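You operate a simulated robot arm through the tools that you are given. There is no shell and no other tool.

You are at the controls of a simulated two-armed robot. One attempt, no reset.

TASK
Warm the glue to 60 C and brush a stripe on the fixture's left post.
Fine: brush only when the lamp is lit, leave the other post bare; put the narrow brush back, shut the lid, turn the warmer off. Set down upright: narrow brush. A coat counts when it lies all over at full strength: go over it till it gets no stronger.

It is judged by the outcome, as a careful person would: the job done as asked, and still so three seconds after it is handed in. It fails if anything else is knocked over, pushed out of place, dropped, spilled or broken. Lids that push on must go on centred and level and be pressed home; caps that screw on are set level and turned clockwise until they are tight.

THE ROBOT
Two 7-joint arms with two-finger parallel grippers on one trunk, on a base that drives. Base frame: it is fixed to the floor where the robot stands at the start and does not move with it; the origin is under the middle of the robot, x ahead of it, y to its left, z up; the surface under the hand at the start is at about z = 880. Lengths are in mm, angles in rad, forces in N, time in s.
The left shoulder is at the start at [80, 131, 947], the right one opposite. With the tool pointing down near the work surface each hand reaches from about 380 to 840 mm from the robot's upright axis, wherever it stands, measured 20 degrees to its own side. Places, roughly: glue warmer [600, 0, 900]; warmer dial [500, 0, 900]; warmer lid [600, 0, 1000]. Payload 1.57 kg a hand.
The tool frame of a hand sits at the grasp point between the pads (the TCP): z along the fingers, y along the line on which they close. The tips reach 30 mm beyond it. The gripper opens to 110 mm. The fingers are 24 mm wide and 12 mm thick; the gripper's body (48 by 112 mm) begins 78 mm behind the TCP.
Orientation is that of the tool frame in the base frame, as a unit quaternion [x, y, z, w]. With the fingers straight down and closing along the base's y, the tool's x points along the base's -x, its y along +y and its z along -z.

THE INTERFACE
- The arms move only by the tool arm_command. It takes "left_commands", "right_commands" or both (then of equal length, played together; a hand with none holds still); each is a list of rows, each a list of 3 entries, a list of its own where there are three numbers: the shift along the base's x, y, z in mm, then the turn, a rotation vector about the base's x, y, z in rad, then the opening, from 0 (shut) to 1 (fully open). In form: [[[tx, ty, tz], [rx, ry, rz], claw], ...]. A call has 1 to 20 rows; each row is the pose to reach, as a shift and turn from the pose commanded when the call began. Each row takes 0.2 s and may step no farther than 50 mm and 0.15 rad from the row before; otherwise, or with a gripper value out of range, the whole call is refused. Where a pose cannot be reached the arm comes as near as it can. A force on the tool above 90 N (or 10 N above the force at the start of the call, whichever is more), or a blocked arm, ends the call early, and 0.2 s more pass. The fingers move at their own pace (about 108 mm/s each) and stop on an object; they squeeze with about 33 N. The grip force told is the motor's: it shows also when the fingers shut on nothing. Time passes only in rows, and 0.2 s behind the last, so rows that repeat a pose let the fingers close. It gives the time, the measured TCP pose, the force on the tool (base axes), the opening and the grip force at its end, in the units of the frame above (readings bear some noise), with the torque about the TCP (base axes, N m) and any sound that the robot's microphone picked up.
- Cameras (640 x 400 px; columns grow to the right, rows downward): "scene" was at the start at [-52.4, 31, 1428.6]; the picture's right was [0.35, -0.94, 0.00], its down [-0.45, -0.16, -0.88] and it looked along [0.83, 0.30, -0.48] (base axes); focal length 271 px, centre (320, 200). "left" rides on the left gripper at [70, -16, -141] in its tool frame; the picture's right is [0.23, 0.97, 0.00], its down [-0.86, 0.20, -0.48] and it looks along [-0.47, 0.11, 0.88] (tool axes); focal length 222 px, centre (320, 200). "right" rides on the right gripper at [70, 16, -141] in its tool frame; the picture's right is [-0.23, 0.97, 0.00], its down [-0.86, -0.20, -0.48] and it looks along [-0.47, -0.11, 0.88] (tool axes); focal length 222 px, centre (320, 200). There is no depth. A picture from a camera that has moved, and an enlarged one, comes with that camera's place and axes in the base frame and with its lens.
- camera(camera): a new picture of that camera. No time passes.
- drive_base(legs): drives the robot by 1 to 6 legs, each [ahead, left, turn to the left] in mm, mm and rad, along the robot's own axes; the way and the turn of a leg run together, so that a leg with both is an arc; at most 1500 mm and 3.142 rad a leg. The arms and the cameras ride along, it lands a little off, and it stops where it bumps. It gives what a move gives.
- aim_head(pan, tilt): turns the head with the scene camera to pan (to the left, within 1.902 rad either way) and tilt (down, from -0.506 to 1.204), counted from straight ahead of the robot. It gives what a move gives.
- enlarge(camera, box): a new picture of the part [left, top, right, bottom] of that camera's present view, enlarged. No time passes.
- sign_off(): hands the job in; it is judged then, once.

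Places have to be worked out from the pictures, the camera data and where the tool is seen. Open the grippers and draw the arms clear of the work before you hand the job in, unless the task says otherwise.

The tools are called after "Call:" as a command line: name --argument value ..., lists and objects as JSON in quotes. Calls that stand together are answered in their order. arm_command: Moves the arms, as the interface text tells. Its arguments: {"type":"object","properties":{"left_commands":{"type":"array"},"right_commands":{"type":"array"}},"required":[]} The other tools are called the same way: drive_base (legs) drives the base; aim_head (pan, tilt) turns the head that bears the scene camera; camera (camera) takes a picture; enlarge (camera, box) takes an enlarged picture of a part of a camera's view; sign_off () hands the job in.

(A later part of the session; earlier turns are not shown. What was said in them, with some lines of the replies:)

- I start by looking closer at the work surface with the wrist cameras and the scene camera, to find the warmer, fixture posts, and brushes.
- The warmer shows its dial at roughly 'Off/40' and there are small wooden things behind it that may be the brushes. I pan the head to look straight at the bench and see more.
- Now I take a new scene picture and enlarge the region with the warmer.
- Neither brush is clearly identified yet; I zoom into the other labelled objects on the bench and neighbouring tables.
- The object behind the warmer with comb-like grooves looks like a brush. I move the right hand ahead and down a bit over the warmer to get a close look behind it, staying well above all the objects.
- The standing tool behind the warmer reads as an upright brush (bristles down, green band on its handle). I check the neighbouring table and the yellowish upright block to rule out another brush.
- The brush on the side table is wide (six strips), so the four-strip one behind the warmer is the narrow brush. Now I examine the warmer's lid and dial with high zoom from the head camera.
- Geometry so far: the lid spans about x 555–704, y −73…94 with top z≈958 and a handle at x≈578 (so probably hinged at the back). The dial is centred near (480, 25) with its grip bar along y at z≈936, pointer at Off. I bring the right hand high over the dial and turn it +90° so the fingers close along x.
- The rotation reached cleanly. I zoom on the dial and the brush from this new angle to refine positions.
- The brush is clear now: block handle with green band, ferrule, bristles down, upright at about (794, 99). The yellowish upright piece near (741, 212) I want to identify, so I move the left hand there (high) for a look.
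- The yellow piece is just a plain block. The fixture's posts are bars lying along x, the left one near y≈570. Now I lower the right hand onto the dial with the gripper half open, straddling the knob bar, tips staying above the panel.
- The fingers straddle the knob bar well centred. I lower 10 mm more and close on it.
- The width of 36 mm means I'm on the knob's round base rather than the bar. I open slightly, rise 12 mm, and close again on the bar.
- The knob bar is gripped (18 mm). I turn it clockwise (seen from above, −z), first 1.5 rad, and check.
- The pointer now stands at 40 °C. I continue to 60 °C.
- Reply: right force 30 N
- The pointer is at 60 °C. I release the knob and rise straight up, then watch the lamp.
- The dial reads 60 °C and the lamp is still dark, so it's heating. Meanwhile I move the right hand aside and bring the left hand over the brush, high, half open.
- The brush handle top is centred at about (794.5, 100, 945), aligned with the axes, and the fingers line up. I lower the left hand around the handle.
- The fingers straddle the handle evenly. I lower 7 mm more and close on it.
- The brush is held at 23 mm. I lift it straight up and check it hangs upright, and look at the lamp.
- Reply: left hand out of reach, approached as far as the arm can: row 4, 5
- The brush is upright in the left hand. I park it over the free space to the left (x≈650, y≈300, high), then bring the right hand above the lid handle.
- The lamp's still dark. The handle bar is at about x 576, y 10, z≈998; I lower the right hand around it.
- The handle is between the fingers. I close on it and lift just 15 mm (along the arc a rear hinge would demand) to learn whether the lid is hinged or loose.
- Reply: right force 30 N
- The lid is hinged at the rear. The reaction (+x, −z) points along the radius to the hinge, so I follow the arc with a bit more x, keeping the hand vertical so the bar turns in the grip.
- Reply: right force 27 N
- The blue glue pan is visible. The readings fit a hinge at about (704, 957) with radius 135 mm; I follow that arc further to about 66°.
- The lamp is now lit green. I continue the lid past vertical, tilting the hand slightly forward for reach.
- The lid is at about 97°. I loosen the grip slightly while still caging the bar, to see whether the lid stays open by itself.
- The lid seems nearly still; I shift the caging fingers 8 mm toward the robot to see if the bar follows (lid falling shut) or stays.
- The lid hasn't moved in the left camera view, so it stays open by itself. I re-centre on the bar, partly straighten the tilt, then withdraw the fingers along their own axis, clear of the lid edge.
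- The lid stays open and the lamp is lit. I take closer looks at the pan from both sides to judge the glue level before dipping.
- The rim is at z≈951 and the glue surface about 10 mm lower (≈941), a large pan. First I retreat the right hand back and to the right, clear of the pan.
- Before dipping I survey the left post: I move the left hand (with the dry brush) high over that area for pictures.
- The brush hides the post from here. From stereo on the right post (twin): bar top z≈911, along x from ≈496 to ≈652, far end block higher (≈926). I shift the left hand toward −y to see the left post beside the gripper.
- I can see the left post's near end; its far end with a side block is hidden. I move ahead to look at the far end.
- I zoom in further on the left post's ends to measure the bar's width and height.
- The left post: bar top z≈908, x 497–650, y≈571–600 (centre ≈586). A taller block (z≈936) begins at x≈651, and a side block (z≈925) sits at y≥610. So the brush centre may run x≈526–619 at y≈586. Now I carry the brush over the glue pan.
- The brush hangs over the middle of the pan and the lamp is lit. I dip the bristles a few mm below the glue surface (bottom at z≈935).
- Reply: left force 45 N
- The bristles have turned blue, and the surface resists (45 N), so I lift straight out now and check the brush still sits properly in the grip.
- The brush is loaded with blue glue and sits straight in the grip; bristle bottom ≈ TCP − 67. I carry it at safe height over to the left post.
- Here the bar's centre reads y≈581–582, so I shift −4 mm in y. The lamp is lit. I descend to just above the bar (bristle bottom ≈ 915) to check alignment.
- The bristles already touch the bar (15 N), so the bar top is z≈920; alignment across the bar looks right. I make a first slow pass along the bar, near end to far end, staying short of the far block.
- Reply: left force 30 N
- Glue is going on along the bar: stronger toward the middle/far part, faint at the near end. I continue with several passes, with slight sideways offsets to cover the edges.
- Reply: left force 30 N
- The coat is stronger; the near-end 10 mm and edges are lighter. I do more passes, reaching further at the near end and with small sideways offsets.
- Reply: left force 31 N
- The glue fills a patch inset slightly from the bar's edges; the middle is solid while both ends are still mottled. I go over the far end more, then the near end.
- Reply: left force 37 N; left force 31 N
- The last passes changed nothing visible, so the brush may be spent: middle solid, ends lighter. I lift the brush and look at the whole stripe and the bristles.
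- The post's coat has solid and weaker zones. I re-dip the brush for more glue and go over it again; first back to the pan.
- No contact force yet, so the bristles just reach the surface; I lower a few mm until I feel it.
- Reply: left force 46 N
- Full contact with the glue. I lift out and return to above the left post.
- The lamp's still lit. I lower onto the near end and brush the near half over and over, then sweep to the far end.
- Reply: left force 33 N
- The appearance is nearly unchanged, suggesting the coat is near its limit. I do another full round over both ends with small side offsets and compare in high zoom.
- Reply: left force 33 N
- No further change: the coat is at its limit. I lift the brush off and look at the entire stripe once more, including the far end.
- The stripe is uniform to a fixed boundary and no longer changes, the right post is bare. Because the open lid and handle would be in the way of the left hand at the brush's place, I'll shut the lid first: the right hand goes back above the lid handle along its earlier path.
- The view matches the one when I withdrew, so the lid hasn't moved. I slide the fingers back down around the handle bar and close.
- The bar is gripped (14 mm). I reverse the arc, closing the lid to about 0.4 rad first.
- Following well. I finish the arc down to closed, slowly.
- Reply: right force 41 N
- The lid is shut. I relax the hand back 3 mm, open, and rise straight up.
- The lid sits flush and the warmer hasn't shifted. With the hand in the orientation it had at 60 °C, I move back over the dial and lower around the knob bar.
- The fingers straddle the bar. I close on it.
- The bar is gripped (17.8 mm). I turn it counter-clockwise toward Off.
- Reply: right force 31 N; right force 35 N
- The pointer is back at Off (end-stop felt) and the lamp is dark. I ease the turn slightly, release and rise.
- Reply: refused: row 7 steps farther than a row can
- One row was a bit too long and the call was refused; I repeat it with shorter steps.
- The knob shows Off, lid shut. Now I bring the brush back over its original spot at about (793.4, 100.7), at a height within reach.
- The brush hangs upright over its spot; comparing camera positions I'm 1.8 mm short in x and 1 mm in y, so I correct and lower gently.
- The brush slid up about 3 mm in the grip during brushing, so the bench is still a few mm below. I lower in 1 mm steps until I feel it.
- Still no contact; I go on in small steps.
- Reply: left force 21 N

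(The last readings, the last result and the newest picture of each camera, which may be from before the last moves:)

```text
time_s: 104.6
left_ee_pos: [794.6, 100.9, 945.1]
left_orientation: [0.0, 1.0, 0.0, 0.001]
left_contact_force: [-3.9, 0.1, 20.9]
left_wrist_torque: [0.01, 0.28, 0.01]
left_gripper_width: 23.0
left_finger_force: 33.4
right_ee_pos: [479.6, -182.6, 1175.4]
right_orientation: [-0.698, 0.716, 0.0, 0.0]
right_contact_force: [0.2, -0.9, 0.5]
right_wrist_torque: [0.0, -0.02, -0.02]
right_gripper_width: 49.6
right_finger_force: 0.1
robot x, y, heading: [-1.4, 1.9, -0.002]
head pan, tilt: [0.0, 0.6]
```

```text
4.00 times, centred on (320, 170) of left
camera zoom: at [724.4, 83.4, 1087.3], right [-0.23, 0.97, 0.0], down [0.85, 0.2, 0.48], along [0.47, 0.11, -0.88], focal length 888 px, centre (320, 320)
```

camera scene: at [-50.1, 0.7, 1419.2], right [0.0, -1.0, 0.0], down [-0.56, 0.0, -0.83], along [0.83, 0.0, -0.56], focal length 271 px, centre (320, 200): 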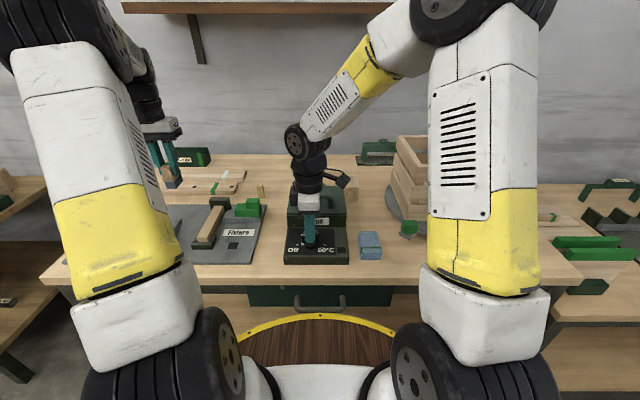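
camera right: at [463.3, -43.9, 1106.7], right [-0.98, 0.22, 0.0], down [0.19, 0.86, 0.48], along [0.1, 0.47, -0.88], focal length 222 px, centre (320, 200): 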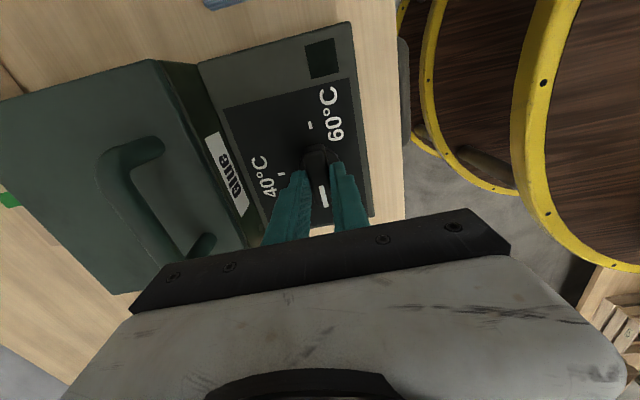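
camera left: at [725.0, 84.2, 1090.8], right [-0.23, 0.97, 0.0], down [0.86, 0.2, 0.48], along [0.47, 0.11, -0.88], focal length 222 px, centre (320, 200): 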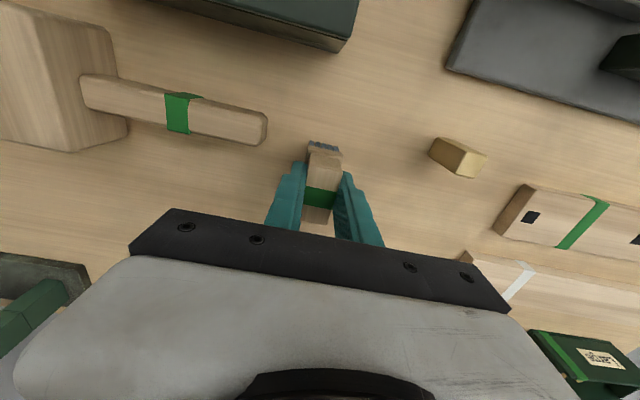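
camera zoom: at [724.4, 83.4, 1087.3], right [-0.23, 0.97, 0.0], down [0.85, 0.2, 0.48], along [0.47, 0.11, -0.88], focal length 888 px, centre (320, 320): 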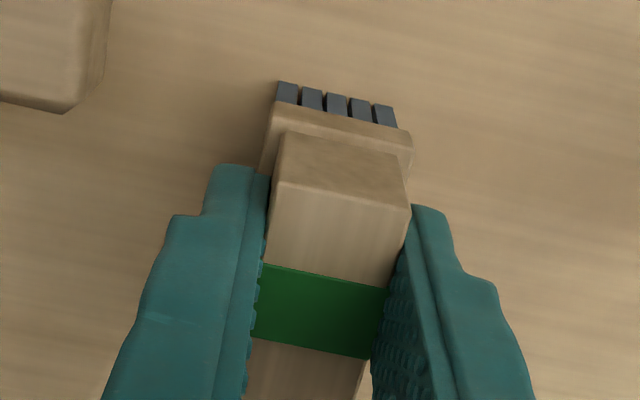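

The brush stands on the bench at its original spot (within 0.5 mm). I ease 1 mm up to unload, open, and check it stands before lifting away.

Call:
arm_command --left_commands '[[[0, 0, 1], [0, 0, 0], 0], [[0, 0, 1], [0, 0, 0], 0.3], [[0, 0, 1], [0, 0, 0], 0.45], [[0, 0, 1], [0, 0, 0], 0.45]]'

Call:
enlarge --camera "left" --box '[270, 110, 370, 220]'

Call:
enlarge --camera "scene" --box '[270, 150, 330, 190]'

```text
time_s: 105.6
left_ee_pos: [794.3, 99.0, 944.1]
left_orientation: [0.0, 1.0, 0.0, -0.001]
left_contact_force: [0.6, -0.3, 0.2]
left_wrist_torque: [-0.01, 0.0, 0.0]
left_gripper_width: 49.5
left_finger_force: 0.1
right_ee_pos: [480.0, -181.9, 1175.4]
right_orientation: [-0.699, 0.716, -0.001, 0.0]
right_contact_force: [0.2, 0.1, -0.6]
right_wrist_torque: [0.0, 0.0, 0.01]
right_gripper_width: 49.7
right_finger_force: 0.1
robot x, y, heading: [0.3, 1.3, -0.001]
head pan, tilt: [0.0, 0.6]
```

```text
3.64 times, centred on (320, 165) of left
camera zoom: at [724.6, 83.6, 1085.6], right [-0.23, 0.97, 0.0], down [0.86, 0.2, 0.48], along [0.46, 0.11, -0.88], focal length 808 px, centre (320, 327)
```

zoom: 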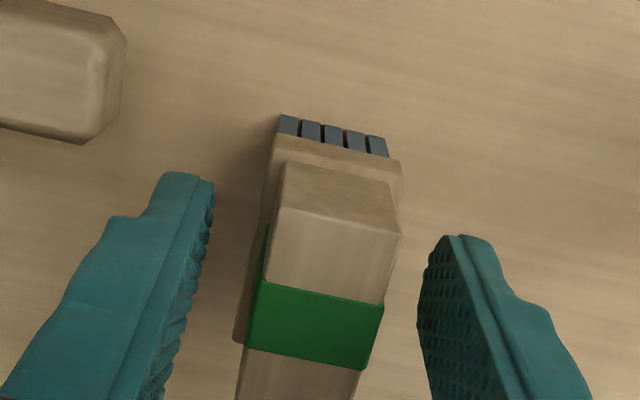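

```text
10.00 times, centred on (300, 170) of scene
camera zoom: at [-49.4, -0.6, 1419.2], right [0.0, -1.0, 0.0], down [-0.57, 0.0, -0.82], along [0.82, 0.0, -0.57], focal length 2713 px, centre (520, 500)
```

zoom: 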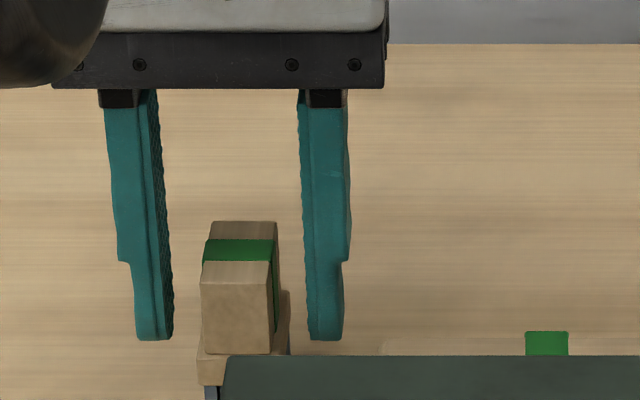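

The brush stands upright and free. I lift the left hand straight up, then draw it back clear of the work.

Call:
arm_command --left_commands '[[[0, 0, 20], [0, 0, 0], 0.5], [[0, 0, 60], [0, 0, 0], 0.5], [[0, 0, 100], [0, 0, 0], 0.6], [[-20, 20, 130], [0, 0, 0], 0.8], [[-50, 50, 150], [0, 0, 0], 1], [[-85, 80, 165], [0, 0, 0], 1], [[-120, 110, 180], [0, 0, 0], 1], [[-155, 140, 195], [0, 0, 0], 1], [[-190, 170, 210], [0, 0, 0], 1], [[-225, 200, 225], [0, 0, 0], 1], [[-260, 230, 240], [0, 0, 0], 1], [[-295, 260, 255], [0, 0, 0], 1], [[-330, 290, 270], [0, 0, 0], 1]]'

Call:
camera --camera "scene"

Call:
camera --camera "left"

Call:
enlarge --camera "scene" --box '[250, 150, 400, 280]'

```text
time_s: 108.4
left_ee_pos: [463.6, 391.1, 1213.9]
left_orientation: [0.0, 1.0, 0.0, 0.0]
left_contact_force: [0.4, -1.0, -0.6]
left_wrist_torque: [0.04, 0.05, -0.01]
left_gripper_width: 109.9
left_finger_force: 0.0
right_ee_pos: [480.0, -180.4, 1174.5]
right_orientation: [-0.699, 0.715, 0.0, -0.001]
right_contact_force: [0.3, 0.0, 0.8]
right_wrist_torque: [0.02, 0.02, 0.0]
right_gripper_width: 49.6
right_finger_force: 0.1
robot x, y, heading: [1.0, -1.1, -0.001]
head pan, tilt: [0.0, 0.6]
```

```text
taken
camera scene: at [-49.2, -0.7, 1419.2], right [0.0, -1.0, 0.0], down [-0.57, 0.0, -0.82], along [0.82, 0.0, -0.57], focal length 271 px, centre (320, 200)
```

scene: 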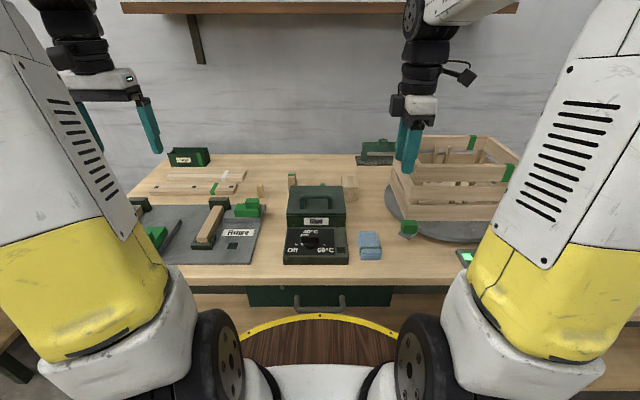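

```text
taken
camera left: at [393.9, 373.5, 1355.9], right [-0.23, 0.97, 0.0], down [0.86, 0.2, 0.48], along [0.47, 0.11, -0.88], focal length 222 px, centre (320, 200)
```

left: 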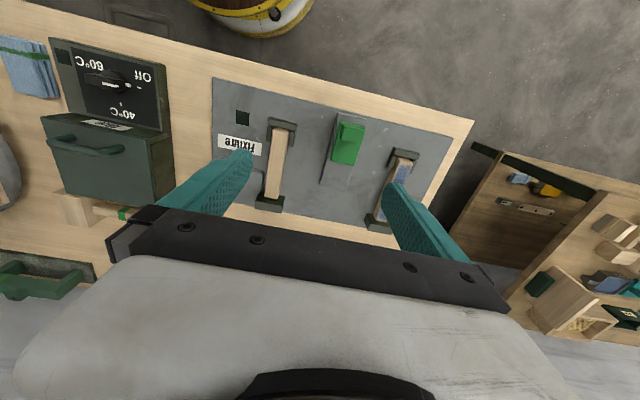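

```text
3.08 times, centred on (325, 215) of scene
camera zoom: at [-49.2, -0.7, 1419.2], right [0.0, -1.0, 0.0], down [-0.57, 0.0, -0.82], along [0.82, 0.0, -0.57], focal length 835 px, centre (305, 154)
```

zoom: 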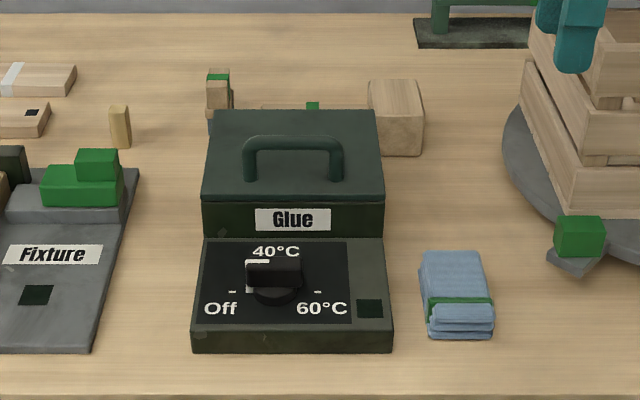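

Everything is in place: brush upright at its spot, lid shut, dial at Off with the lamp dark, stripe on the left post only. I open the right gripper and raise it a little, and check the stripe one last time.

Call:
arm_command --right_commands '[[[0, 0, 20], [0, 0, 0], 0.7], [[0, 0, 40], [0, 0, 0], 1], [[0, 0, 40], [0, 0, 0], 1]]' --left_commands '[[[0, -30, 0], [0, 0, 0], 1], [[0, -60, 0], [0, 0, 0], 1], [[0, -60, 0], [0, 0, 0], 1]]'

Call:
enlarge --camera "left" --box '[240, 80, 480, 240]'

Call:
enlarge --camera "right" --box '[150, 60, 450, 240]'

```text
time_s: 109.2
left_ee_pos: [462.2, 329.9, 1214.1]
left_orientation: [0.0, 1.0, 0.001, 0.0]
left_contact_force: [0.6, 0.3, -0.1]
left_wrist_torque: [-0.02, 0.0, -0.01]
left_gripper_width: 110.0
left_finger_force: 0.1
right_ee_pos: [480.3, -180.4, 1214.9]
right_orientation: [-0.698, 0.716, 0.0, 0.001]
right_contact_force: [-0.2, 0.5, 0.3]
right_wrist_torque: [0.01, 0.0, -0.03]
right_gripper_width: 110.0
right_finger_force: 0.0
robot x, y, heading: [-2.6, 0.9, -0.004]
head pan, tilt: [0.0, 0.6]
```

```text
2.50 times, centred on (360, 160) of left
camera zoom: at [393.9, 313.3, 1355.9], right [-0.23, 0.97, 0.0], down [0.86, 0.2, 0.48], along [0.47, 0.11, -0.88], focal length 555 px, centre (220, 300)
```

zoom: 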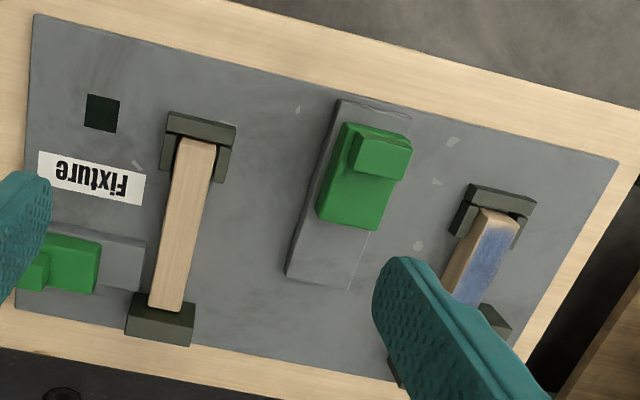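

```text
2.13 times, centred on (300, 150) of right
camera zoom: at [461.7, -250.4, 1356.9], right [-0.97, 0.25, 0.0], down [0.22, 0.85, 0.48], along [0.12, 0.46, -0.88], focal length 474 px, centre (363, 307)
```

zoom: 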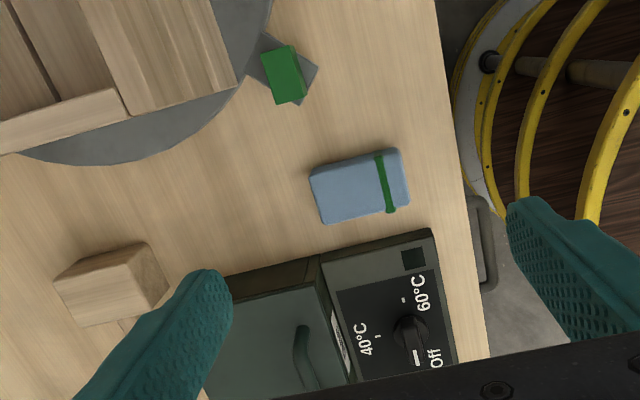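

The stripe is on the left post, the right post is bare, dial at Off, lid shut, brush back upright, and both hands are open and clear. I hand the job in.

Call:
sign_off

```text
The job is handed in.
```

The job is handed in. The glue was warmed to 60 °C and the stripe is on the fixture's left post.

- **Stripe:** I brushed only while the warmer's lamp was lit, and re-dipped once. I went over the stripe until further passes made no visible difference. It stops short of the post's edges: roughly 10 mm at the near end, 7 mm at the far end, and 2–3 mm at the sides. Brushing past the near end did not extend it. The right post is bare.
- **Brush:** It stands upright at its original spot, placed within about 1 mm by the camera readings. I took the four-strip brush behind the warmer to be the narrow one, since the other brush I saw, on the side table, is wider.
- **Warmer:** The lid is shut flush, the dial is back at Off and the lamp is dark. I shut the lid and turned the warmer off before returning the brush, because the open lid would have blocked the left hand.

I saw nothing knocked over, moved or spilled. Both grippers are open and clear of the work.
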